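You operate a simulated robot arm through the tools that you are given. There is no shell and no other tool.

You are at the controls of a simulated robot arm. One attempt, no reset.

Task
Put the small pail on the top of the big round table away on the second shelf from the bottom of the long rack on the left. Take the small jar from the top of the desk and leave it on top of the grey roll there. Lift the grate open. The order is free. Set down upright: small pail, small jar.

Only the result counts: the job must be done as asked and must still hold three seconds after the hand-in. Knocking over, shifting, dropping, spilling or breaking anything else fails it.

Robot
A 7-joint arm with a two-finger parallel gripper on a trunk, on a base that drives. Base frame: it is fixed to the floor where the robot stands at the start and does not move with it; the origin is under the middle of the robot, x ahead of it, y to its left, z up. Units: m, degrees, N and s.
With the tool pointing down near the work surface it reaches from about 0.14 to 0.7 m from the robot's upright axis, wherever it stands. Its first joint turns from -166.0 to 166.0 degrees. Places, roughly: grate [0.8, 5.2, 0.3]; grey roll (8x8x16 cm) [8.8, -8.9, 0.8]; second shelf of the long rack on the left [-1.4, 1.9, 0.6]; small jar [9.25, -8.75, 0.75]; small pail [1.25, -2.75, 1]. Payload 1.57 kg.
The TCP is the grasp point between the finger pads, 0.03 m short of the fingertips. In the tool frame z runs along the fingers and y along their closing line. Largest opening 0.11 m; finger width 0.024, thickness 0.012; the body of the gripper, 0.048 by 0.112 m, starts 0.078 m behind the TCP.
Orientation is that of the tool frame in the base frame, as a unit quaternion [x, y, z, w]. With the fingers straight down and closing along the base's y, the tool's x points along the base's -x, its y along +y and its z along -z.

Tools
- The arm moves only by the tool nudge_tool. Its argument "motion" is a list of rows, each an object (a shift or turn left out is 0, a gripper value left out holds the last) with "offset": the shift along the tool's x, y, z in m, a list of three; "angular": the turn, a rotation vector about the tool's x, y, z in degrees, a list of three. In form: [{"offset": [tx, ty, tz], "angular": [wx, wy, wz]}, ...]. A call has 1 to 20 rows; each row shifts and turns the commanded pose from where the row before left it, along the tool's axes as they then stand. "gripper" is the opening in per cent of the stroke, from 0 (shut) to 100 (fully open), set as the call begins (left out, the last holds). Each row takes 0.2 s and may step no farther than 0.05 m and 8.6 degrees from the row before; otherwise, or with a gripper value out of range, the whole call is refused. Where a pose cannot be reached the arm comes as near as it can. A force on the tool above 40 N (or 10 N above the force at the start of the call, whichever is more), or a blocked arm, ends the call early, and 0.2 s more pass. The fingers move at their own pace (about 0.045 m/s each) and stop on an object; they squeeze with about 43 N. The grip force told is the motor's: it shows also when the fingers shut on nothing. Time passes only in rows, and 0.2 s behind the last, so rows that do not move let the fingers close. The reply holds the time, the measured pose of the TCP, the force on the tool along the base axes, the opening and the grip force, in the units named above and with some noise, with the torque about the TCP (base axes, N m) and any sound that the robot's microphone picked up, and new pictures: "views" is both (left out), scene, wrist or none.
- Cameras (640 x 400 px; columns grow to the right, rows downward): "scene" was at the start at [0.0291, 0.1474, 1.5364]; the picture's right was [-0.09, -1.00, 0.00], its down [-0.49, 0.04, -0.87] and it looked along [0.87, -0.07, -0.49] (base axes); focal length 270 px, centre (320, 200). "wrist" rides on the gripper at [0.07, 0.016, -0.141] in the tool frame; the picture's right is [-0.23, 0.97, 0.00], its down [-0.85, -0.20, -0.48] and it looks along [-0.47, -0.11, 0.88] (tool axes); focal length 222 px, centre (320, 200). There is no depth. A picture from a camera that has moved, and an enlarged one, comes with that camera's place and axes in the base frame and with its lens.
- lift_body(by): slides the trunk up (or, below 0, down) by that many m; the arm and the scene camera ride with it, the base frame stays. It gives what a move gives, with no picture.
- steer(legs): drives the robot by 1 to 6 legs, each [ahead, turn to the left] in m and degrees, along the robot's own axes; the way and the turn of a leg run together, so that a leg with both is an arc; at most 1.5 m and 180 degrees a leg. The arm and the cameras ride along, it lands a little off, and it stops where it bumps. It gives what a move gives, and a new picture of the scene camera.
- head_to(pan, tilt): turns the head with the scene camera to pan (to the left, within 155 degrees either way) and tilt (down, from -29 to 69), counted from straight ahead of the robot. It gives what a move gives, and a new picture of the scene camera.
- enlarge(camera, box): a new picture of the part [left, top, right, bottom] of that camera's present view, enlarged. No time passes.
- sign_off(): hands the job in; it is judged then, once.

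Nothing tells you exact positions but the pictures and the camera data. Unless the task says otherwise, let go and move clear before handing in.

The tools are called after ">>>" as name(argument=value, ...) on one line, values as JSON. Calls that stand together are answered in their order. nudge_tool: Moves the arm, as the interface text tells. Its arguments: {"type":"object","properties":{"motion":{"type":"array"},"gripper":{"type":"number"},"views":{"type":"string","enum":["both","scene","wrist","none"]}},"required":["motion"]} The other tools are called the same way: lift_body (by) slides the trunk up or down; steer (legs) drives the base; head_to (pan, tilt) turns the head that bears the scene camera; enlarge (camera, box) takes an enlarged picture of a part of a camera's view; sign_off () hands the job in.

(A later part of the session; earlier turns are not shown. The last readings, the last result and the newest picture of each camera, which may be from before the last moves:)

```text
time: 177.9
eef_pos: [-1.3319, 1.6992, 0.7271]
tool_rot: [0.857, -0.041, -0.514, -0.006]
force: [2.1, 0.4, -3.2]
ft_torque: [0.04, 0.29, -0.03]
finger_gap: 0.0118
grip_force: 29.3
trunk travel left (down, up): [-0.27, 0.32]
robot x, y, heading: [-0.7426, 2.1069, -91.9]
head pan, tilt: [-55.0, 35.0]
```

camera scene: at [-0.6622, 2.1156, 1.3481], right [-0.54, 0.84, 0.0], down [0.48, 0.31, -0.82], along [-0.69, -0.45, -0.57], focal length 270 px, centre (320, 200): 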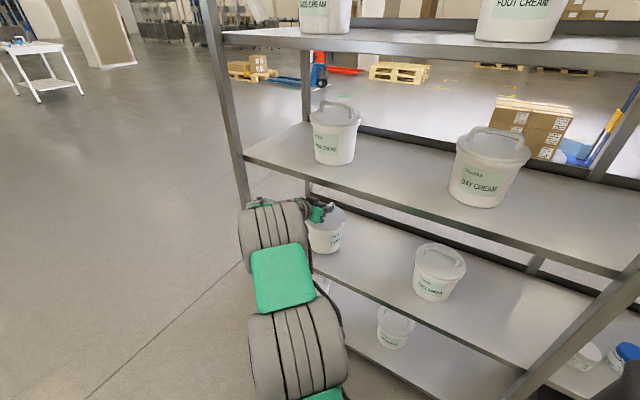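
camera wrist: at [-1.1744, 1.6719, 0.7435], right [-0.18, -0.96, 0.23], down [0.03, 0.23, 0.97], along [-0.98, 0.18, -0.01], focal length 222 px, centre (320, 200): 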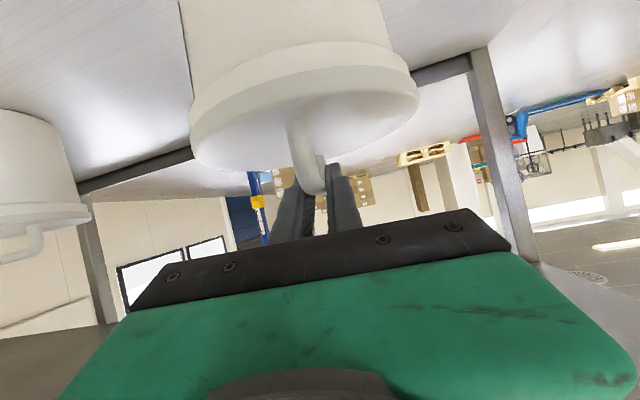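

Contact: the load dropped to about 3 N. I lower one more millimetre and open the fingers.

>>> nudge_tool(motion=[{"offset": [0.0013, 0, 0.0007]}, {}], views="none")

>>> nudge_tool(motion=[{}, {}, {}, {}, {}], gripper=70)

```text
time: 178.5
eef_pos: [-1.3317, 1.699, 0.7273]
tool_rot: [0.857, -0.042, -0.514, -0.006]
force: [3.3, 0.4, 5.9]
ft_torque: [0.09, 0.64, -0.02]
finger_gap: 0.0116
grip_force: 28.7
trunk travel left (down, up): [-0.27, 0.32]
robot x, y, heading: [-0.7404, 2.1075, -92.0]
head pan, tilt: [-55.0, 35.0]
```

```text
time: 179.7
eef_pos: [-1.3321, 1.6992, 0.7248]
tool_rot: [0.858, -0.041, -0.513, -0.007]
force: [-0.5, -0.8, -0.6]
ft_torque: [-0.02, 0.01, -0.02]
finger_gap: 0.0769
grip_force: 0.1
trunk travel left (down, up): [-0.27, 0.32]
robot x, y, heading: [-0.7452, 2.1067, -92.1]
head pan, tilt: [-55.0, 35.0]
camera scene: at [-0.6613, 2.1162, 1.348], right [-0.54, 0.84, 0.0], down [0.48, 0.31, -0.82], along [-0.69, -0.45, -0.57], focal length 270 px, centre (320, 200)
camera wrist: at [-1.175, 1.6717, 0.7307], right [-0.18, -0.96, 0.23], down [0.03, 0.23, 0.97], along [-0.98, 0.18, -0.01], focal length 222 px, centre (320, 200)
```

scene: 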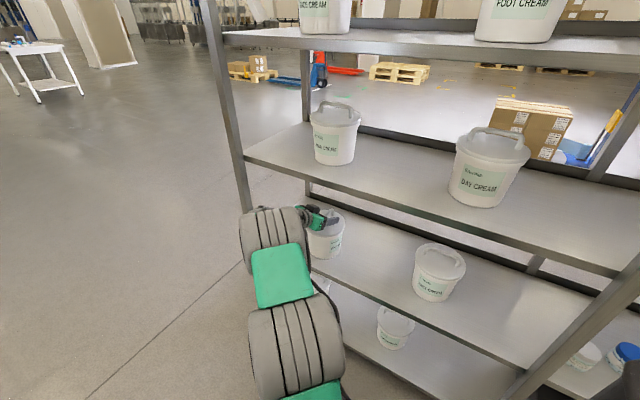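
wrist: 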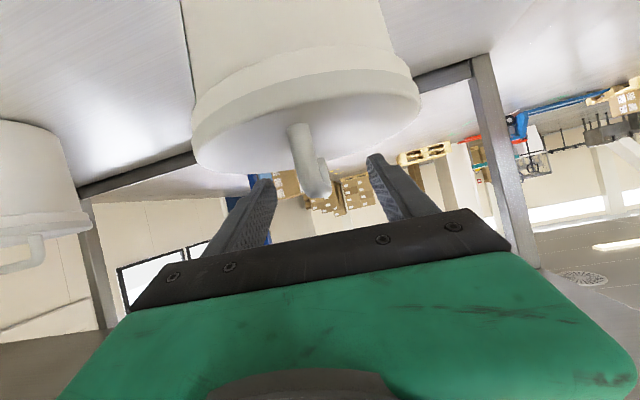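

The pail stands free, with the handle between the open fingers. I rise 1 cm and withdraw straight out along the handle direction.

>>> nudge_tool(motion=[{"offset": [-0.0088, 0.0003, -0.0047]}, {"offset": [0.0084, -0.0003, -0.0157]}, {"offset": [0.0168, -0.0006, -0.0315]}, {"offset": [0.0168, -0.0006, -0.0315]}, {"offset": [0.0168, -0.0006, -0.0315]}, {"offset": [0.0168, -0.0006, -0.0315]}, {"offset": [0.0168, -0.0006, -0.0315]}, {"offset": [0.0168, -0.0006, -0.0315]}, {"offset": [0.0168, -0.0006, -0.0315]}, {}])

```text
time: 181.9
eef_pos: [-1.0632, 1.6859, 0.7375]
tool_rot: [0.857, -0.041, -0.514, -0.006]
force: [-1.1, 0.9, 0.3]
ft_torque: [-0.01, 0.01, -0.01]
finger_gap: 0.077
grip_force: 0.0
trunk travel left (down, up): [-0.27, 0.32]
robot x, y, heading: [-0.7392, 2.11, -92.1]
head pan, tilt: [-55.0, 35.0]
camera scene: at [-0.6611, 2.1162, 1.348], right [-0.54, 0.84, 0.0], down [0.48, 0.31, -0.82], along [-0.69, -0.45, -0.57], focal length 270 px, centre (320, 200)
camera wrist: at [-0.9071, 1.6577, 0.7429], right [-0.18, -0.96, 0.23], down [0.04, 0.23, 0.97], along [-0.98, 0.18, -0.01], focal length 222 px, centre (320, 200)
```

scene: 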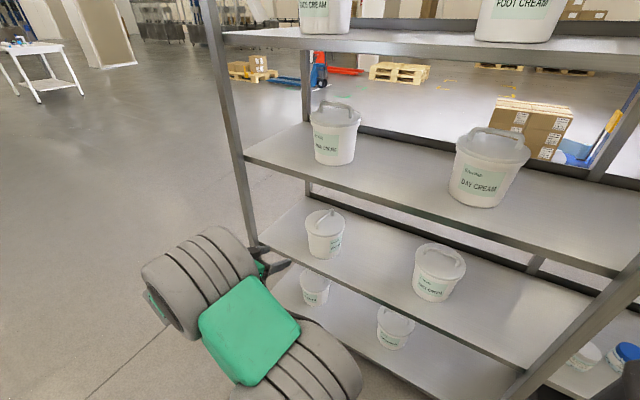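
wrist: 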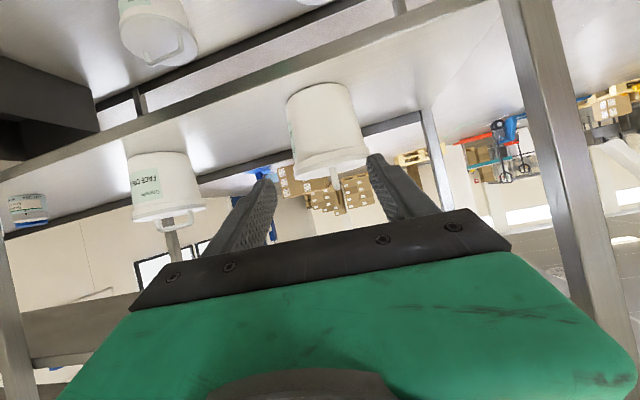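

The pail now stands upright on the second shelf and the hand is clear. Next is the grate around (0.8, 5.2, 0.3), on the other side of the partition; I tuck the arm and drive south out of the aisle first.

>>> nudge_tool(motion=[{"offset": [0.0168, -0.0006, -0.0315]}, {"offset": [0.0168, -0.0006, -0.0315]}, {}], views="none")

>>> steer(legs=[[1.4, 2]])

>>> head_to(pan=60, tilt=20)

```text
time: 182.7
eef_pos: [-0.9929, 1.6812, 0.7374]
tool_rot: [0.857, -0.041, -0.514, -0.006]
force: [0.2, 0.2, -0.1]
ft_torque: [0.02, 0.02, 0.01]
finger_gap: 0.0769
grip_force: 0.1
trunk travel left (down, up): [-0.27, 0.32]
robot x, y, heading: [-0.7395, 2.1122, -92.1]
head pan, tilt: [-55.0, 35.0]
```

```text
time: 189.6
eef_pos: [-1.018, 0.2774, 0.7358]
tool_rot: [0.858, -0.03, -0.513, 0.0]
force: [0.2, 0.0, -0.2]
ft_torque: [-0.04, 0.01, -0.01]
finger_gap: 0.0768
grip_force: 0.0
trunk travel left (down, up): [-0.27, 0.32]
robot x, y, heading: [-0.7757, 0.7106, -90.9]
head pan, tilt: [-55.0, 35.0]
camera scene: at [-0.6955, 0.7213, 1.348], right [-0.56, 0.83, 0.0], down [0.47, 0.32, -0.82], along [-0.68, -0.46, -0.57], focal length 270 px, centre (320, 200)
```

scene: 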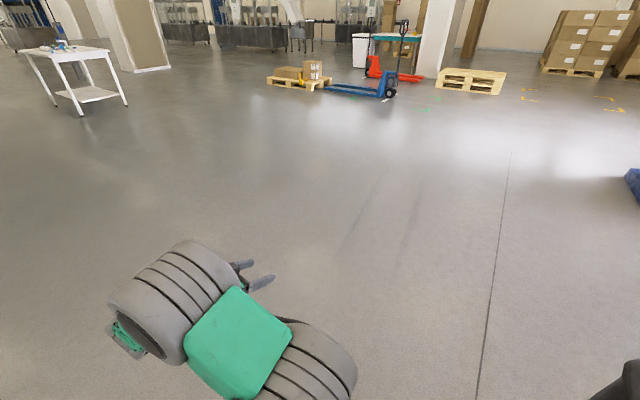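

```text
time: 191.6
eef_pos: [-1.0189, 0.2792, 0.7354]
tool_rot: [0.857, -0.031, -0.514, -0.001]
force: [-0.3, 1.3, -0.6]
ft_torque: [0.01, 0.0, 0.01]
finger_gap: 0.0769
grip_force: 0.0
trunk travel left (down, up): [-0.27, 0.32]
robot x, y, heading: [-0.7795, 0.7145, -90.8]
head pan, tilt: [60.0, 20.0]
camera scene: at [-0.5427, 0.7232, 1.3718], right [-0.51, -0.86, 0.0], down [-0.29, 0.18, -0.94], along [0.81, -0.48, -0.34], focal length 270 px, centre (320, 200)
```

scene: 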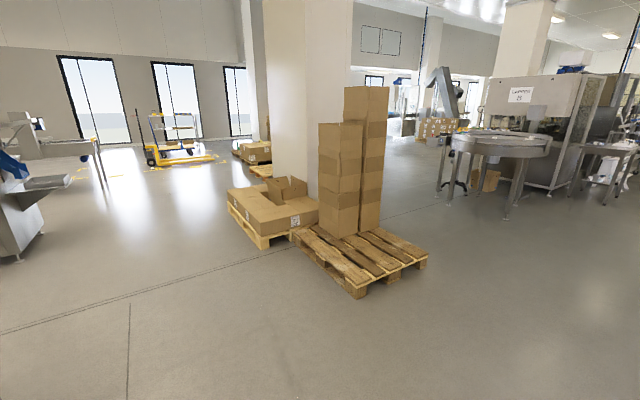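

I turn east and drive past the partition's south end toward x ≈ 1.5, looking ahead.

>>> steer(legs=[[0, 91], [1.2, 0], [1.1, 0]])

>>> head_to(pan=85, tilt=20)

```text
time: 206.8
eef_pos: [1.9755, 0.5231, 0.7375]
tool_rot: [0.619, 0.595, -0.357, 0.369]
force: [-0.1, 0.8, 0.3]
ft_torque: [-0.03, 0.0, -0.02]
finger_gap: 0.0771
grip_force: 0.0
trunk travel left (down, up): [-0.27, 0.32]
robot x, y, heading: [1.535, 0.7464, 1.0]
head pan, tilt: [60.0, 20.0]
camera scene: at [1.5138, 0.9843, 1.3719], right [0.88, -0.48, 0.0], down [-0.16, -0.3, -0.94], along [0.45, 0.82, -0.34], focal length 270 px, centre (320, 200)
```

scene: 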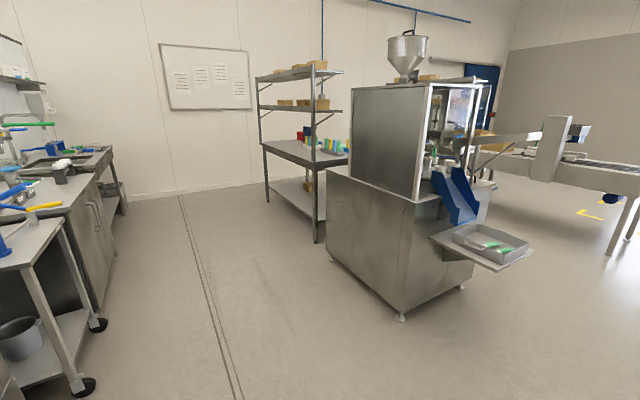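

```text
time: 207.7
eef_pos: [1.9756, 0.522, 0.7373]
tool_rot: [0.618, 0.596, -0.357, 0.369]
force: [-0.2, 0.4, 0.2]
ft_torque: [-0.03, 0.01, -0.03]
finger_gap: 0.077
grip_force: 0.1
trunk travel left (down, up): [-0.27, 0.32]
robot x, y, heading: [1.5314, 0.7488, 1.2]
head pan, tilt: [85.0, 20.0]
camera scene: at [1.4752, 0.9956, 1.3719], right [1.0, -0.07, 0.0], down [-0.02, -0.34, -0.94], along [0.06, 0.94, -0.34], focal length 270 px, centre (320, 200)
```

scene: 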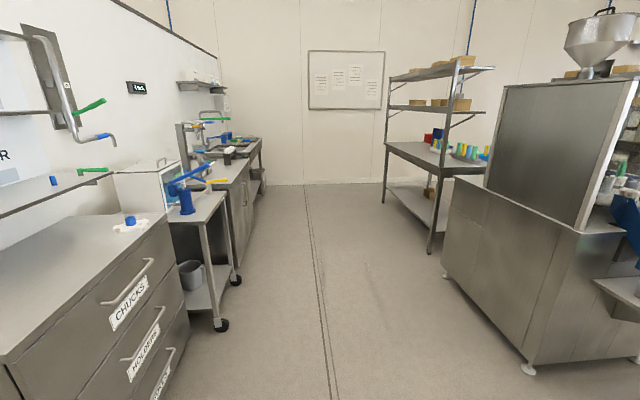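

A corridor leads north along the workbenches on the left. I zoom toward (0.8, 5.2) to find the grate.

>>> enlarge(camera="scene", box=[170, 100, 330, 220])

```text
3.33 times, centred on (250, 160) of scene
camera zoom: at [1.4752, 0.9956, 1.3719], right [1.0, -0.07, 0.0], down [-0.02, -0.34, -0.94], along [0.06, 0.94, -0.34], focal length 902 px, centre (553, 333)
```

zoom: 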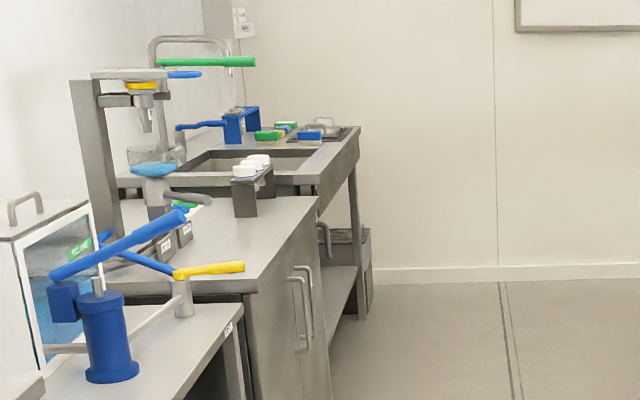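

There is a low dark thing at the far end behind the sink bench. I drive north up the corridor at x ≈ 1.5 for a closer look.

>>> steer(legs=[[0, 88], [1.3, 0], [0.9, 0]])

>>> head_to(pan=15, tilt=30)

```text
time: 222.3
eef_pos: [1.8423, 3.378, 0.7364]
tool_rot: [0.037, 0.857, -0.004, 0.513]
force: [-0.1, -0.3, 0.5]
ft_torque: [-0.01, -0.03, 0.02]
finger_gap: 0.0771
grip_force: 0.0
trunk travel left (down, up): [-0.27, 0.32]
robot x, y, heading: [1.5939, 2.948, 88.2]
head pan, tilt: [85.0, 20.0]
camera scene: at [1.3432, 2.9035, 1.3718], right [0.12, 0.99, 0.0], down [0.34, -0.04, -0.94], along [-0.93, 0.11, -0.34], focal length 270 px, centre (320, 200)
```

scene: 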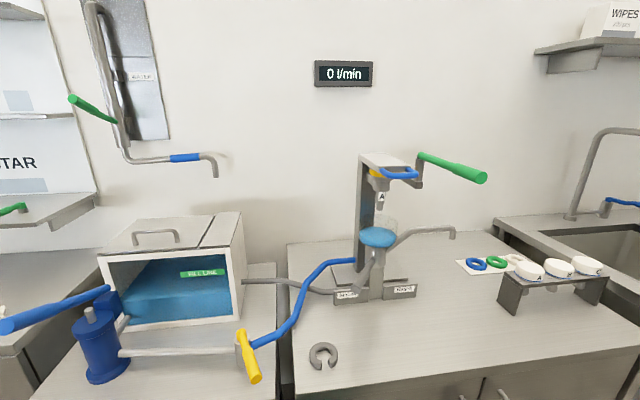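

```text
time: 223.7
eef_pos: [1.8416, 3.3771, 0.7372]
tool_rot: [0.037, 0.857, -0.004, 0.514]
force: [-0.3, -0.3, 0.4]
ft_torque: [0.01, 0.0, 0.0]
finger_gap: 0.0772
grip_force: 0.0
trunk travel left (down, up): [-0.27, 0.32]
robot x, y, heading: [1.5956, 2.9487, 88.2]
head pan, tilt: [15.0, 30.0]
camera scene: at [1.4148, 2.9807, 1.3558], right [0.97, 0.23, 0.0], down [0.12, -0.49, -0.87], along [-0.2, 0.84, -0.5], focal length 270 px, centre (320, 200)
```

scene: 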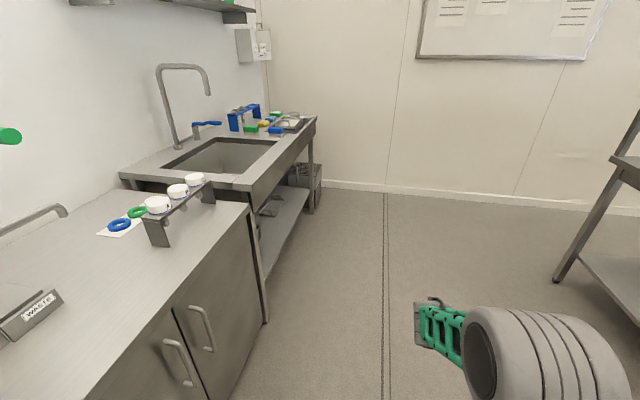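

>>> enlarge(camera="scene", box=[220, 90, 380, 250])

```text
2.50 times, centred on (300, 170) of scene
camera zoom: at [1.4148, 2.9807, 1.3558], right [0.97, 0.23, 0.0], down [0.12, -0.49, -0.87], along [-0.2, 0.84, -0.5], focal length 676 px, centre (370, 275)
```

zoom: 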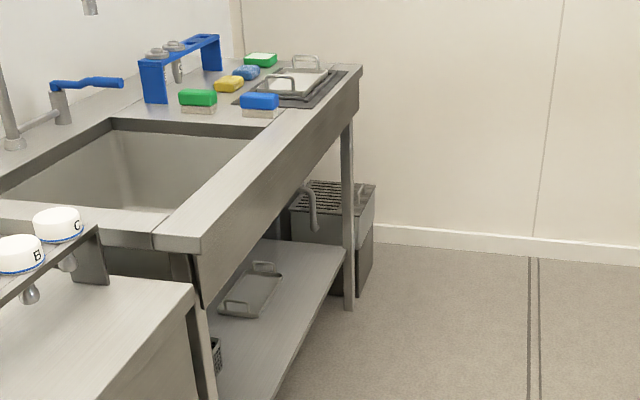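

The grate is the slotted top of a low box at the end of the sink bench: right-front corner about (0.91, 5.16), top at z ≈ 0.31. I drive closer to study its handle and hinge.

>>> steer(legs=[[1.4, 0]])

>>> head_to(pan=45, tilt=40)

```text
time: 230.7
eef_pos: [1.8832, 4.7733, 0.7376]
tool_rot: [0.037, 0.857, -0.003, 0.513]
force: [-0.5, -0.3, -0.7]
ft_torque: [0.03, 0.04, -0.03]
finger_gap: 0.0772
grip_force: 0.1
trunk travel left (down, up): [-0.27, 0.32]
robot x, y, heading: [1.6376, 4.3453, 88.2]
head pan, tilt: [15.0, 30.0]
camera scene: at [1.4567, 4.3779, 1.3558], right [0.97, 0.23, 0.0], down [0.11, -0.49, -0.87], along [-0.2, 0.84, -0.5], focal length 270 px, centre (320, 200)
```

scene: 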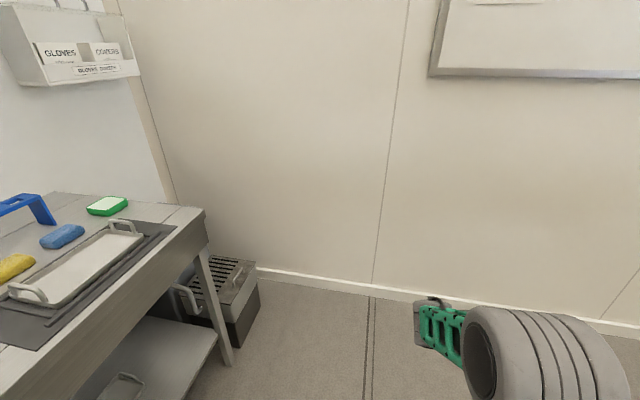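

```text
time: 231.6
eef_pos: [1.8831, 4.7752, 0.7357]
tool_rot: [0.038, 0.857, -0.004, 0.514]
force: [-0.7, -0.1, -0.1]
ft_torque: [-0.02, 0.01, -0.01]
finger_gap: 0.0771
grip_force: 0.2
trunk travel left (down, up): [-0.27, 0.32]
robot x, y, heading: [1.6332, 4.3451, 88.4]
head pan, tilt: [45.0, 40.0]
camera scene: at [1.4192, 4.3519, 1.3405], right [0.73, 0.68, 0.0], down [0.44, -0.47, -0.77], along [-0.52, 0.56, -0.64], focal length 270 px, centre (320, 200)
```

scene: 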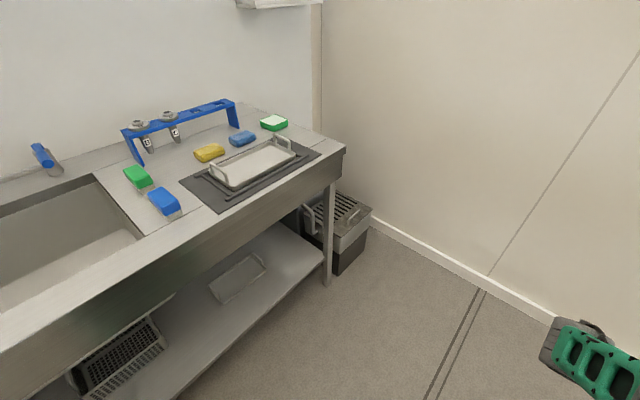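

>>> enlarge(camera="scene", box=[290, 180, 390, 280])

```text
4.00 times, centred on (340, 230) of scene
camera zoom: at [1.4192, 4.3519, 1.3405], right [0.73, 0.68, 0.0], down [0.44, -0.47, -0.77], along [-0.52, 0.56, -0.64], focal length 1082 px, centre (240, 80)
```

zoom: 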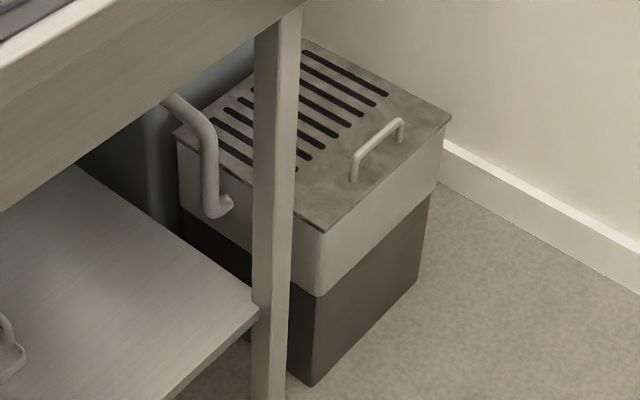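

The grate is a lid on a box (x 0.60–0.86, y 5.09–5.385, top z ≈ 0.32) with a bar handle near its east edge, so it is hinged on the west side. I'll grasp the bar from above with the fingers closing along x; first I bring the tool from its sideways tilt back to pointing down.

>>> nudge_tool(motion=[{"angular": [0, 6.8, 0]}, {"angular": [0, 6.8, 0]}, {"angular": [0, 6.8, 0]}, {"angular": [0, 6.8, 0]}, {"angular": [0, 6.8, 0]}, {"angular": [0, 6.8, 0]}, {"angular": [0, 6.8, 0]}, {"angular": [0, 6.8, 0]}, {"angular": [0, 6.8, 0]}, {}])

```text
time: 233.8
eef_pos: [1.8837, 4.7749, 0.7361]
tool_rot: [0.035, 0.999, 0.016, 0.005]
force: [-0.5, -1.1, 0.2]
ft_torque: [-0.02, 0.0, 0.03]
finger_gap: 0.0769
grip_force: 0.1
trunk travel left (down, up): [-0.27, 0.32]
robot x, y, heading: [1.6355, 4.3414, 88.2]
head pan, tilt: [45.0, 40.0]
camera scene: at [1.4194, 4.3518, 1.3405], right [0.73, 0.69, 0.0], down [0.44, -0.47, -0.77], along [-0.53, 0.56, -0.64], focal length 270 px, centre (320, 200)
camera wrist: at [1.8143, 4.7919, 0.8773], right [0.29, 0.95, 0.03], down [0.83, -0.27, 0.48], along [0.47, -0.11, -0.88], focal length 222 px, centre (320, 200)
```

scene: 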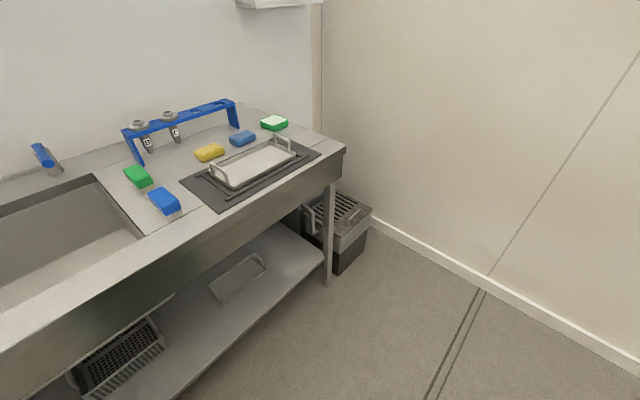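
wrist: 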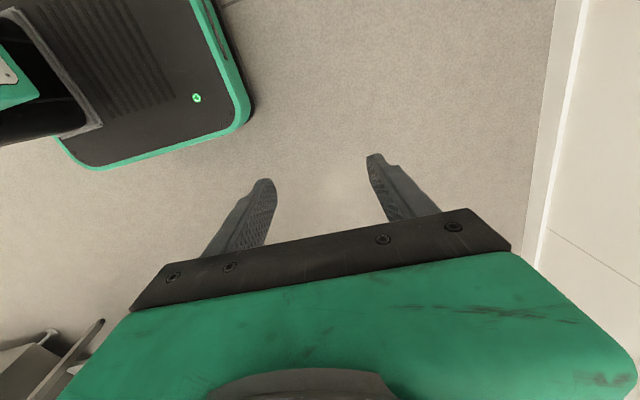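

Smooth. I pull the tool in toward the middle and up a bit, then drive diagonally to about (1.32, 4.95), turning to face the box.

>>> nudge_tool(motion=[{"offset": [0.03, -0.0075, -0.025]}, {"offset": [0.03, -0.0075, -0.025]}, {"offset": [0.03, -0.0075, -0.025]}, {"offset": [0.03, -0.0075, -0.025]}, {}], views="none")

>>> steer(legs=[[0, 29], [0.5, 0]])

```text
time: 235.0
eef_pos: [1.7616, 4.7481, 0.8339]
tool_rot: [0.036, 0.999, 0.015, 0.006]
force: [-0.2, -0.3, 0.6]
ft_torque: [-0.04, -0.03, -0.01]
finger_gap: 0.0768
grip_force: 0.1
trunk travel left (down, up): [-0.27, 0.32]
robot x, y, heading: [1.6352, 4.3447, 88.3]
head pan, tilt: [45.0, 40.0]
```

```text
time: 239.4
eef_pos: [1.319, 5.1956, 0.8343]
tool_rot: [-0.22, 0.975, 0.016, 0.002]
force: [0.7, -0.3, 0.6]
ft_torque: [-0.01, 0.01, 0.0]
finger_gap: 0.0773
grip_force: 0.1
trunk travel left (down, up): [-0.27, 0.32]
robot x, y, heading: [1.4085, 4.7822, 117.8]
head pan, tilt: [45.0, 40.0]
camera scene: at [1.2165, 4.6826, 1.3404], right [0.3, 0.96, 0.0], down [0.61, -0.19, -0.77], along [-0.73, 0.23, -0.64], focal length 270 px, centre (320, 200)
```

scene: 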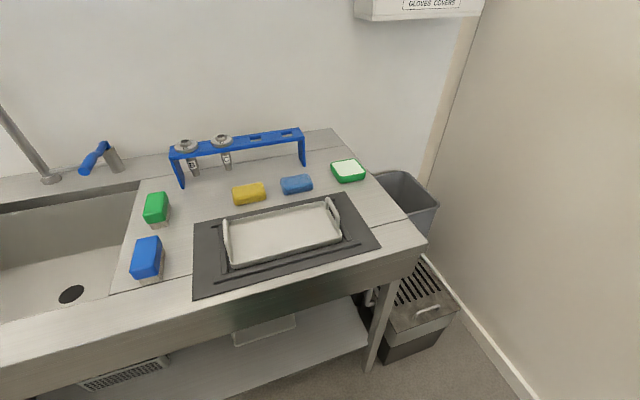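

>>> steer(legs=[[0.18, 0], [0, 32]])

>>> head_to(pan=10, tilt=55)

```text
time: 242.4
eef_pos: [1.0299, 5.245, 0.8339]
tool_rot: [-0.48, 0.877, 0.016, -0.003]
force: [0.6, 0.2, 0.6]
ft_torque: [-0.05, 0.0, -0.02]
finger_gap: 0.0772
grip_force: 0.0
trunk travel left (down, up): [-0.27, 0.32]
robot x, y, heading: [1.3266, 4.9463, 149.7]
head pan, tilt: [45.0, 40.0]
camera scene: at [1.2147, 4.7562, 1.3404], right [-0.25, 0.97, 0.0], down [0.62, 0.16, -0.77], along [-0.74, -0.2, -0.64], focal length 270 px, centre (320, 200)
```

scene: 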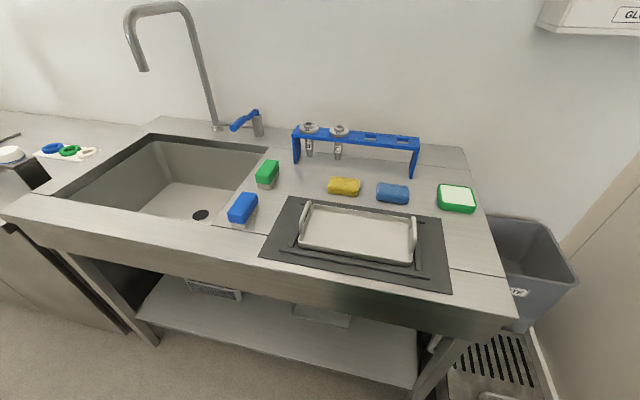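

```text
time: 243.4
eef_pos: [1.0285, 5.245, 0.8336]
tool_rot: [-0.481, 0.877, 0.016, -0.003]
force: [0.2, 0.0, -0.1]
ft_torque: [0.0, -0.02, 0.01]
finger_gap: 0.0772
grip_force: 0.0
trunk travel left (down, up): [-0.27, 0.32]
robot x, y, heading: [1.3274, 4.9409, 149.7]
head pan, tilt: [10.0, 55.0]
camera scene: at [1.2292, 4.8027, 1.3198], right [0.35, 0.94, 0.0], down [0.77, -0.28, -0.57], along [-0.54, 0.2, -0.82], focal length 270 px, centre (320, 200)
```

scene: 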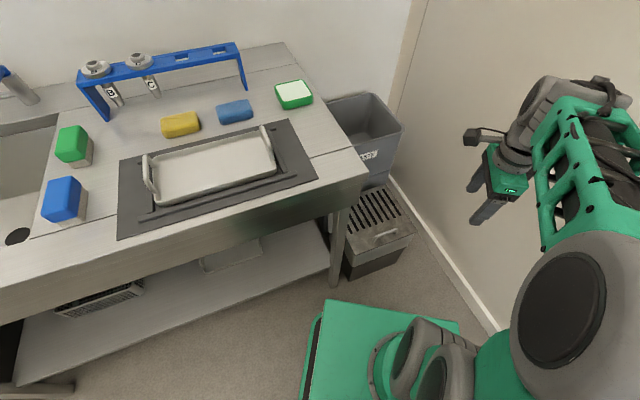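

>>> enlarge(camera="scene", box=[320, 170, 440, 290])

```text
3.33 times, centred on (380, 230) of scene
camera zoom: at [1.2292, 4.8027, 1.3198], right [0.35, 0.94, 0.0], down [0.77, -0.28, -0.57], along [-0.54, 0.2, -0.82], focal length 902 px, centre (120, 100)
```

zoom: 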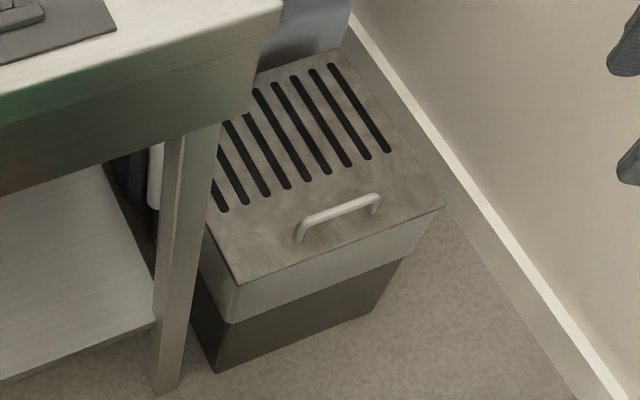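

The handle bar is at about x 0.837, y 5.18–5.28, z ≈ 0.36. I rotate the tool so the fingers close along x, then lower the trunk all the way.

>>> nudge_tool(motion=[{"angular": [0, 0, -8.1]}, {"angular": [0, 0, -8.1]}, {"angular": [0, 0, -8.1]}, {"angular": [0, 0, -8.1]}, {}], views="none")

>>> lift_body(by=-0.26)

>>> head_to(pan=10, tilt=45)

```text
time: 244.6
eef_pos: [1.0287, 5.2457, 0.8341]
tool_rot: [-0.707, 0.707, 0.016, 0.001]
force: [0.3, -0.4, -0.1]
ft_torque: [0.01, 0.02, 0.02]
finger_gap: 0.0769
grip_force: 0.0
trunk travel left (down, up): [-0.27, 0.32]
robot x, y, heading: [1.327, 4.9404, 149.8]
head pan, tilt: [10.0, 55.0]
```

```text
time: 247.3
eef_pos: [1.0271, 5.2449, 0.5736]
tool_rot: [-0.706, 0.708, 0.017, 0.002]
force: [-0.3, 0.3, 0.3]
ft_torque: [-0.02, 0.03, -0.04]
finger_gap: 0.0771
grip_force: 0.0
trunk travel left (down, up): [-0.01, 0.58]
robot x, y, heading: [1.3227, 4.9433, 149.7]
head pan, tilt: [10.0, 55.0]
```

```text
time: 248.0
eef_pos: [1.029, 5.2457, 0.5745]
tool_rot: [-0.706, 0.708, 0.016, 0.001]
force: [0.0, 0.4, 0.0]
ft_torque: [0.0, 0.0, 0.03]
finger_gap: 0.0772
grip_force: 0.0
trunk travel left (down, up): [-0.01, 0.58]
robot x, y, heading: [1.3246, 4.9404, 150.0]
head pan, tilt: [10.0, 45.0]
camera scene: at [1.2206, 4.806, 1.0731], right [0.35, 0.94, 0.0], down [0.66, -0.24, -0.71], along [-0.66, 0.24, -0.71], focal length 270 px, centre (320, 200)
```

scene: 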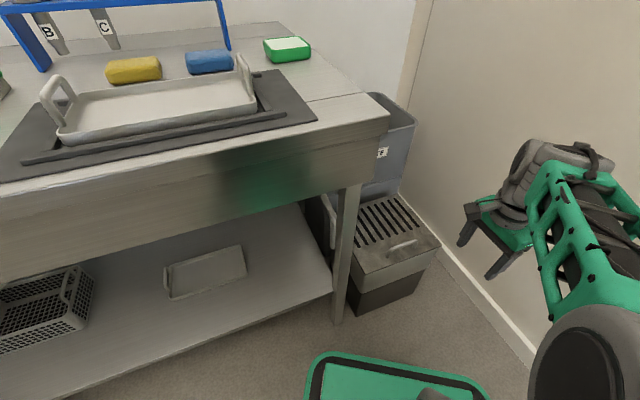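

The tool is vertical with fingers closing along x. I lower to z ≈ 0.47 and move over the handle, then check with the wrist camera.

>>> nudge_tool(motion=[{"offset": [0, 0, 0.035]}, {"offset": [0, 0, 0.035]}, {"offset": [0, 0, 0.035]}, {"offset": [0.004, 0.045, 0]}, {"offset": [0.004, 0.045, 0]}, {"offset": [0.004, 0.045, 0]}, {"offset": [0.003, 0.045, 0]}, {}])

```text
time: 249.8
eef_pos: [0.8496, 5.2331, 0.4726]
tool_rot: [-0.705, 0.709, 0.016, 0.002]
force: [0.4, 0.6, 0.5]
ft_torque: [0.0, 0.01, 0.02]
finger_gap: 0.0769
grip_force: 0.1
trunk travel left (down, up): [-0.01, 0.58]
robot x, y, heading: [1.327, 4.9396, 149.7]
head pan, tilt: [10.0, 45.0]
camera scene: at [1.2206, 4.806, 1.0732], right [0.35, 0.94, 0.0], down [0.66, -0.24, -0.71], along [-0.66, 0.24, -0.71], focal length 270 px, centre (320, 200)
camera wrist: at [0.8364, 5.1603, 0.613], right [-0.97, 0.23, 0.03], down [0.21, 0.84, 0.5], along [0.09, 0.49, -0.87], focal length 222 px, centre (320, 200)
```

scene: 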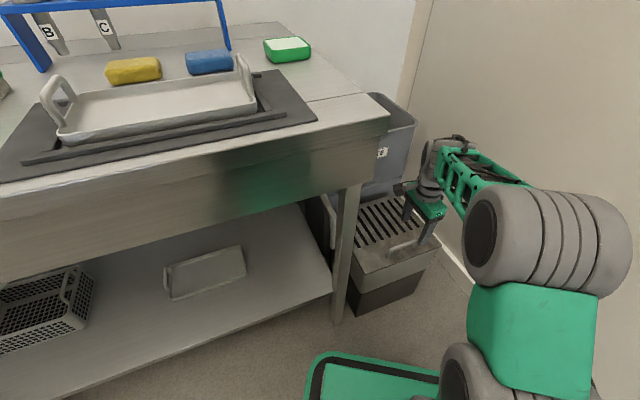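
wrist: 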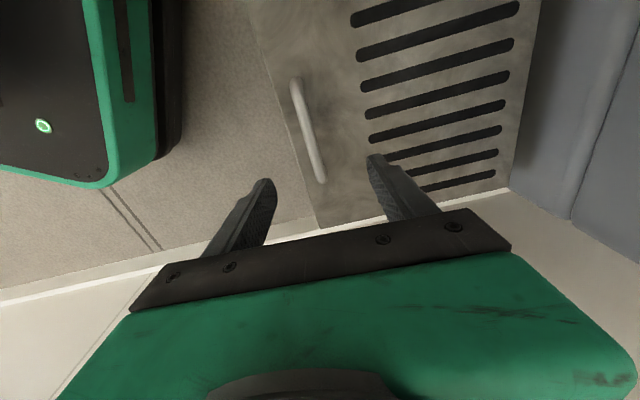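

The wrist view puts the handle at x ≈ 0.855, y 5.17–5.275. I shift slightly and descend around the bar.

>>> nudge_tool(motion=[{"offset": [0.006, -0.004, 0.03]}, {"offset": [0.006, -0.0037, 0.03]}, {"offset": [0, 0, 0.025]}, {"offset": [0, 0, 0.015]}, {}])

```text
time: 250.9
eef_pos: [0.8492, 5.2262, 0.3806]
tool_rot: [0.708, -0.706, -0.022, 0.0]
force: [6.2, -3.6, 17.5]
ft_torque: [-0.28, 0.43, 0.25]
finger_gap: 0.0721
grip_force: 0.0
trunk travel left (down, up): [-0.01, 0.58]
robot x, y, heading: [1.3233, 4.9425, 149.7]
head pan, tilt: [10.0, 45.0]
stopped in row 5: the force on the tool passed its limit at 44 N (the readings are from after the stop); the commanded pose is now the measured one
camera scene: at [1.222, 4.8052, 1.0734], right [0.35, 0.94, 0.0], down [0.66, -0.24, -0.71], along [-0.66, 0.24, -0.71], focal length 270 px, centre (320, 200)
camera wrist: at [0.838, 5.1522, 0.5205], right [-0.97, 0.22, 0.04], down [0.21, 0.84, 0.5], along [0.08, 0.49, -0.87], focal length 222 px, centre (320, 200)
```

scene: 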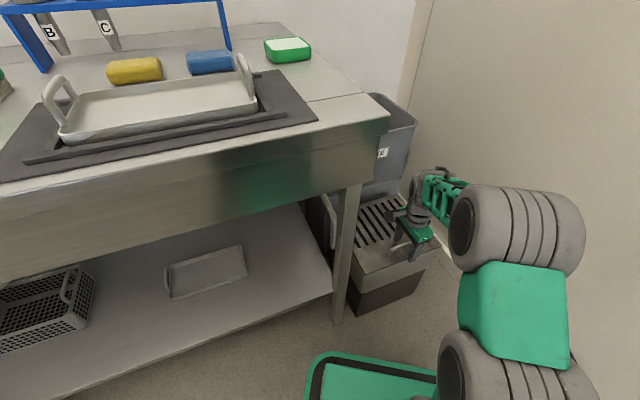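
wrist: 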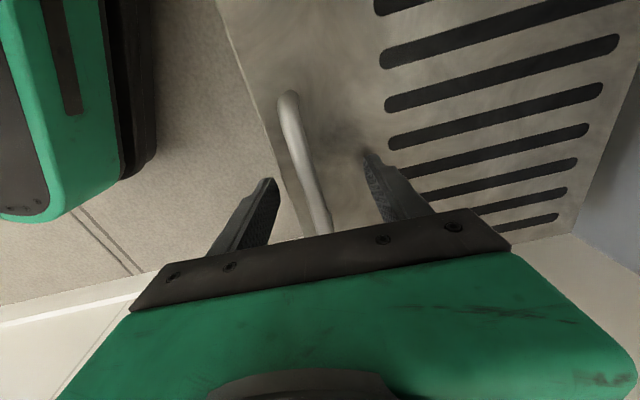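

The fingertips touched the lid, so the lid is at z ≈ 0.35 and the bar a bit above it. I rise 7 mm, centre on the bar and close the fingers.

>>> nudge_tool(motion=[{"offset": [0, -0.002, -0.007]}, {"offset": [0, -0.002, 0]}, {}], views="none")

>>> nudge_tool(motion=[{}, {}, {}, {}, {}, {}], gripper=0)

```text
time: 251.7
eef_pos: [0.8539, 5.2256, 0.3851]
tool_rot: [0.708, -0.706, -0.021, 0.001]
force: [0.8, 0.4, 0.5]
ft_torque: [0.0, -0.02, -0.01]
finger_gap: 0.0768
grip_force: 0.0
trunk travel left (down, up): [-0.01, 0.58]
robot x, y, heading: [1.3224, 4.9425, 149.9]
head pan, tilt: [10.0, 45.0]
```

```text
time: 253.1
eef_pos: [0.8524, 5.2247, 0.3852]
tool_rot: [0.708, -0.705, -0.022, 0.001]
force: [-15.5, 4.3, -5.5]
ft_torque: [0.2, -0.01, 0.78]
finger_gap: 0.0118
grip_force: 29.3
trunk travel left (down, up): [-0.01, 0.58]
robot x, y, heading: [1.3247, 4.9414, 150.0]
head pan, tilt: [10.0, 45.0]
camera scene: at [1.2202, 4.806, 1.0731], right [0.34, 0.94, 0.0], down [0.66, -0.24, -0.71], along [-0.66, 0.24, -0.71], focal length 270 px, centre (320, 200)
camera wrist: at [0.8414, 5.1515, 0.5254], right [-0.97, 0.22, 0.04], down [0.21, 0.84, 0.5], along [0.08, 0.49, -0.87], focal length 222 px, centre (320, 200)
```

scene: 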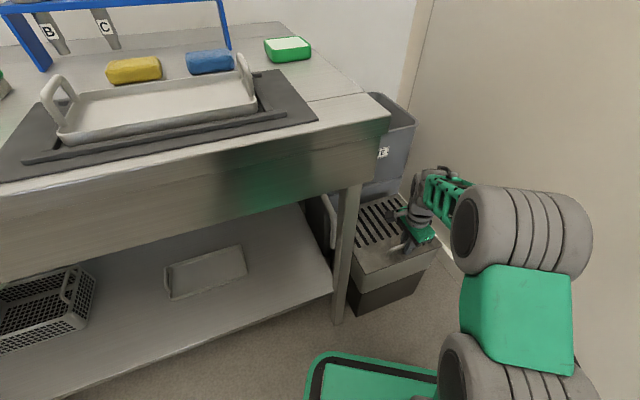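
wrist: 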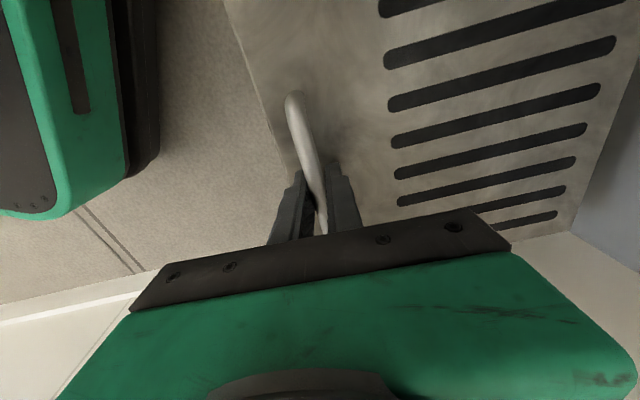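

The bar is gripped, but from this standpoint the full opening arc would be out of reach. I release, rise, and reposition so I stand closer, facing straight west at about (1.22, 5.07).

>>> nudge_tool(motion=[{}, {}, {}, {}], gripper=70, views="none")

>>> nudge_tool(motion=[{"offset": [0, 0, -0.03]}, {"offset": [0, 0, -0.04]}, {"offset": [0, 0, -0.04]}, {"offset": [0, 0, -0.04]}, {"offset": [0, 0, -0.03]}, {}])

```text
time: 254.1
eef_pos: [0.8545, 5.2241, 0.3844]
tool_rot: [0.708, -0.706, -0.02, 0.0]
force: [0.0, -0.7, -0.3]
ft_torque: [0.01, -0.01, 0.0]
finger_gap: 0.0772
grip_force: 0.0
trunk travel left (down, up): [-0.01, 0.58]
robot x, y, heading: [1.3207, 4.9392, 149.5]
head pan, tilt: [10.0, 45.0]
```

```text
time: 255.5
eef_pos: [0.8594, 5.2182, 0.5645]
tool_rot: [0.708, -0.706, -0.021, 0.001]
force: [0.0, 0.2, -0.2]
ft_torque: [-0.01, -0.01, 0.03]
finger_gap: 0.077
grip_force: 0.1
trunk travel left (down, up): [-0.01, 0.58]
robot x, y, heading: [1.3265, 4.9397, 150.0]
head pan, tilt: [10.0, 45.0]
camera scene: at [1.2209, 4.8058, 1.0732], right [0.35, 0.94, 0.0], down [0.66, -0.24, -0.71], along [-0.66, 0.24, -0.71], focal length 270 px, centre (320, 200)
camera wrist: at [0.8475, 5.146, 0.7048], right [-0.97, 0.23, 0.04], down [0.21, 0.84, 0.5], along [0.08, 0.49, -0.87], focal length 222 px, centre (320, 200)
```

scene: 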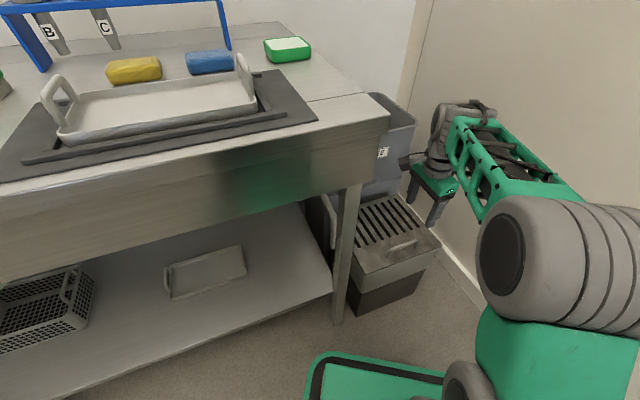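
wrist: 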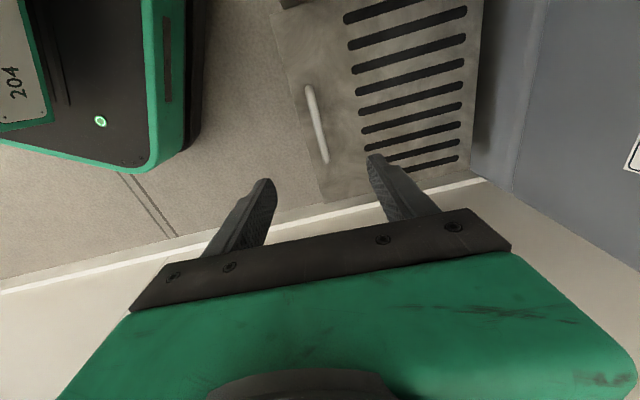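

The lid spans x 0.615–0.875, and a bin stands right behind its hinge side, so it can open to about 75–80°. I reposition with a short back-up and an S-curve so I end facing west nearer the box.

>>> steer(legs=[[-0.38, 0], [0.25, -25]])

```text
time: 259.3
eef_pos: [1.1656, 5.364, 0.5646]
tool_rot: [-0.54, 0.841, 0.02, 0.005]
force: [0.0, 0.1, -0.5]
ft_torque: [0.0, -0.02, 0.0]
finger_gap: 0.077
grip_force: 0.0
trunk travel left (down, up): [-0.01, 0.58]
robot x, y, heading: [1.4684, 4.9173, 125.0]
head pan, tilt: [10.0, 45.0]
camera scene: at [1.3202, 4.8363, 1.0732], right [0.7, 0.71, 0.0], down [0.5, -0.5, -0.71], along [-0.5, 0.5, -0.71], focal length 270 px, centre (320, 200)
```

scene: 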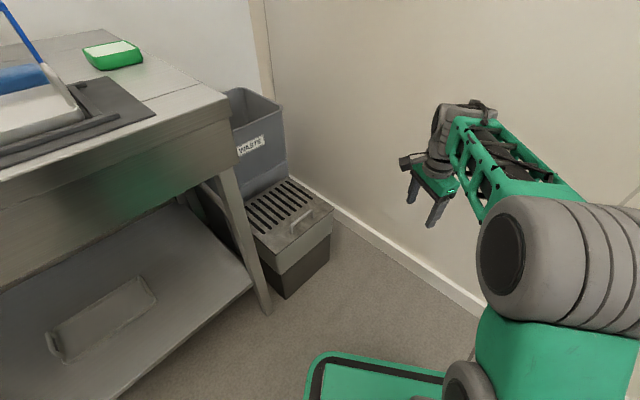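

Before finishing the turn I pull the hand in so it stays clear of both the wall and the bench end.

>>> nudge_tool(motion=[{"offset": [-0.009, -0.037, 0]}, {"offset": [-0.009, -0.037, 0]}, {"offset": [-0.009, -0.037, 0]}, {"offset": [-0.009, -0.037, 0]}, {}], views="none")

>>> steer(legs=[[0.16, 30]])

```text
time: 260.5
eef_pos: [1.3132, 5.3351, 0.5602]
tool_rot: [-0.541, 0.841, 0.02, 0.004]
force: [0.0, -1.1, 0.3]
ft_torque: [-0.02, 0.01, 0.01]
finger_gap: 0.0773
grip_force: 0.1
trunk travel left (down, up): [-0.01, 0.58]
robot x, y, heading: [1.4735, 4.9163, 125.4]
head pan, tilt: [10.0, 45.0]
```

```text
time: 262.4
eef_pos: [0.9978, 5.2996, 0.5605]
tool_rot: [0.742, -0.67, -0.021, 0.001]
force: [0.7, 0.4, -0.3]
ft_torque: [0.04, 0.03, -0.01]
finger_gap: 0.0772
grip_force: 0.0
trunk travel left (down, up): [-0.01, 0.58]
robot x, y, heading: [1.3465, 5.0212, 155.5]
head pan, tilt: [10.0, 45.0]
camera scene: at [1.2577, 4.8744, 1.0732], right [0.25, 0.97, 0.0], down [0.69, -0.17, -0.71], along [-0.69, 0.17, -0.71], focal length 270 px, centre (320, 200)
```

scene: 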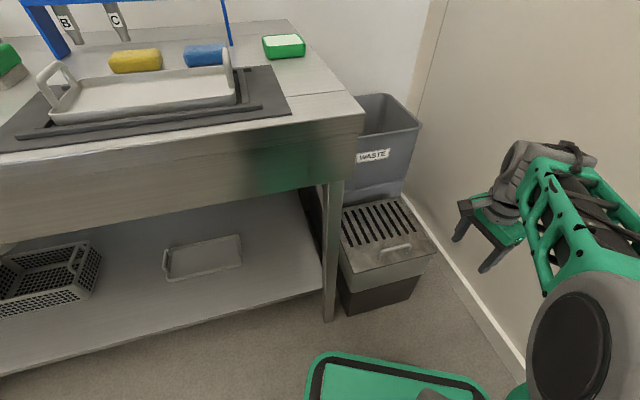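

>>> nudge_tool(motion=[{"offset": [-0.022, -0.012, 0]}, {"offset": [-0.021, -0.012, 0]}, {}], views="none")

>>> steer(legs=[[0.12, 24]])

```text
time: 263.2
eef_pos: [1.019, 5.3452, 0.5607]
tool_rot: [0.743, -0.669, -0.022, 0.001]
force: [-0.2, -0.3, 0.4]
ft_torque: [0.05, -0.03, 0.02]
finger_gap: 0.077
grip_force: 0.2
trunk travel left (down, up): [-0.01, 0.58]
robot x, y, heading: [1.3469, 5.017, 155.6]
head pan, tilt: [10.0, 45.0]
```

```text
time: 264.9
eef_pos: [0.7944, 5.2072, 0.5607]
tool_rot: [0.867, -0.498, -0.019, 0.007]
force: [0.8, 0.1, 0.3]
ft_torque: [0.02, 0.01, 0.0]
finger_gap: 0.0771
grip_force: 0.1
trunk travel left (down, up): [-0.01, 0.58]
robot x, y, heading: [1.2266, 5.0465, -180.0]
head pan, tilt: [10.0, 45.0]
camera scene: at [1.2066, 4.877, 1.0732], right [-0.17, 0.98, 0.0], down [0.7, 0.12, -0.71], along [-0.7, -0.12, -0.71], focal length 270 px, centre (320, 200)
```

scene: 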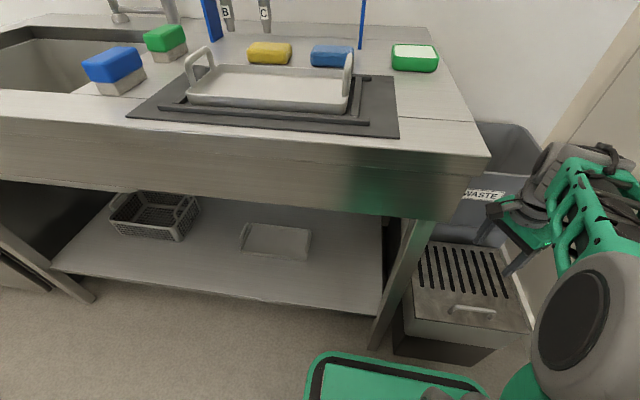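

I'm now at (1.227, 5.047) facing exactly west. I rotate the tool back so it closes along x, and place it above the handle.

>>> nudge_tool(motion=[{"angular": [0, 0, 7.5]}, {"angular": [0, 0, 7.5]}, {"angular": [0, 0, 7.5]}, {"angular": [0, 0, 7.5]}, {"offset": [-0.0085, -0.03, 0]}, {"offset": [-0.0085, -0.03, 0]}, {"offset": [0, 0, 0.04]}, {"offset": [0, 0, 0.04]}, {}])

```text
time: 266.9
eef_pos: [0.8507, 5.2246, 0.4785]
tool_rot: [0.709, -0.705, -0.017, 0.011]
force: [0.1, 0.2, 0.3]
ft_torque: [0.03, 0.0, -0.01]
finger_gap: 0.077
grip_force: 0.0
trunk travel left (down, up): [-0.01, 0.58]
robot x, y, heading: [1.2283, 5.045, -179.8]
head pan, tilt: [10.0, 45.0]
camera scene: at [1.2067, 4.8769, 1.0732], right [-0.17, 0.98, 0.0], down [0.7, 0.12, -0.71], along [-0.7, -0.12, -0.71], focal length 270 px, centre (320, 200)
camera wrist: at [0.8408, 5.153, 0.6202], right [-0.97, 0.22, 0.04], down [0.22, 0.85, 0.48], along [0.07, 0.48, -0.88], focal length 222 px, centre (320, 200)
```

scene: 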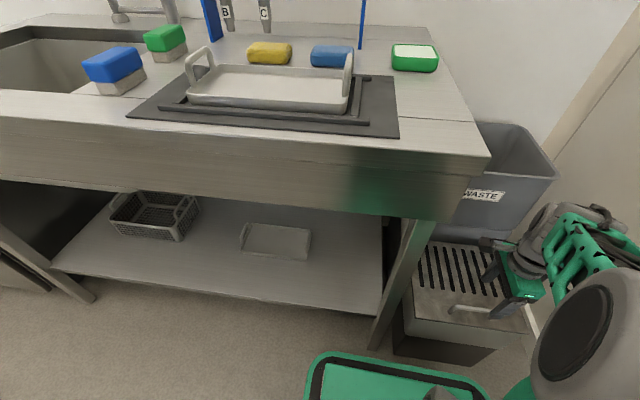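
wrist: 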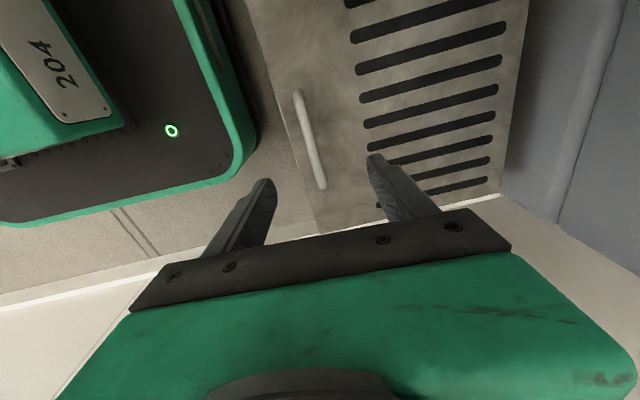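

The handle's centre is at (0.8535, 5.214). I descend around it, stopping just above the lid, and close.

>>> nudge_tool(motion=[{"offset": [0.006, -0.0033, 0.03]}, {"offset": [0.0054, -0.0032, 0.03]}, {"offset": [0, 0, 0.02]}, {"offset": [0, 0, 0.011]}, {}], views="wrist")

```text
time: 268.1
eef_pos: [0.8537, 5.2121, 0.387]
tool_rot: [0.708, -0.706, -0.018, 0.01]
force: [1.0, -0.1, 0.0]
ft_torque: [-0.01, 0.01, -0.03]
finger_gap: 0.077
grip_force: 0.1
trunk travel left (down, up): [-0.01, 0.58]
robot x, y, heading: [1.2258, 5.0469, -179.9]
head pan, tilt: [10.0, 45.0]
camera wrist: at [0.8434, 5.1413, 0.5279], right [-0.97, 0.22, 0.04], down [0.22, 0.85, 0.48], along [0.07, 0.48, -0.88], focal length 222 px, centre (320, 200)
```

wrist: 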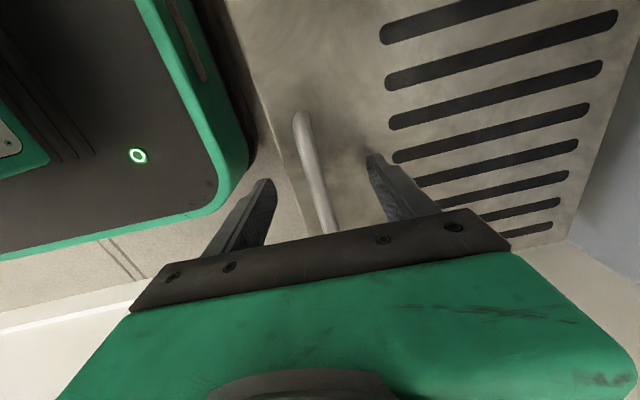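

>>> nudge_tool(motion=[{}, {}, {}, {}, {}, {}], gripper=0, views="none")

```text
time: 269.5
eef_pos: [0.8526, 5.212, 0.3876]
tool_rot: [0.709, -0.705, -0.018, 0.011]
force: [-4.7, 0.5, -1.5]
ft_torque: [0.04, 0.02, 0.69]
finger_gap: 0.0123
grip_force: 29.5
trunk travel left (down, up): [-0.01, 0.58]
robot x, y, heading: [1.2311, 5.0453, -179.9]
head pan, tilt: [10.0, 45.0]
```

Gripped. I start lifting the grate along its hinge arc (hinge line near x 0.615, z 0.35), about 10° first, and check the forces.

>>> nudge_tool(motion=[{"offset": [0, 0.0049, -0.0205]}, {"offset": [0, 0.0067, -0.02]}, {}])

```text
time: 270.4
eef_pos: [0.8412, 5.2128, 0.4296]
tool_rot: [0.711, -0.703, -0.019, 0.014]
force: [-10.0, 1.3, -8.0]
ft_torque: [-0.51, -0.12, 0.82]
finger_gap: 0.0121
grip_force: 29.0
trunk travel left (down, up): [-0.01, 0.58]
robot x, y, heading: [1.2295, 5.0462, -179.6]
head pan, tilt: [10.0, 45.0]
stopped in row 3: the force on the tool passed its limit at 41 N (the readings are from after the stop); the commanded pose is now the measured one
camera scene: at [1.2061, 4.8771, 1.0734], right [-0.18, 0.98, 0.0], down [0.7, 0.13, -0.71], along [-0.7, -0.13, -0.71], focal length 270 px, centre (320, 200)
camera wrist: at [0.8329, 5.1412, 0.5711], right [-0.98, 0.21, 0.05], down [0.21, 0.85, 0.48], along [0.06, 0.47, -0.88], focal length 222 px, centre (320, 200)
```

scene: 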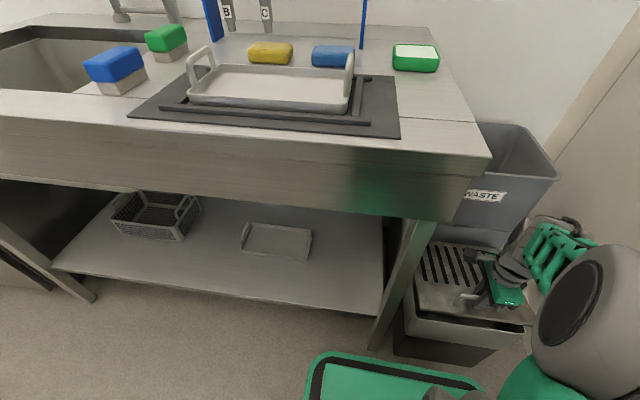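
wrist: 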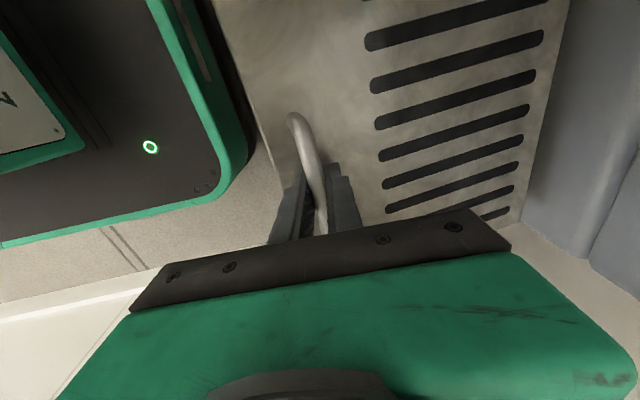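

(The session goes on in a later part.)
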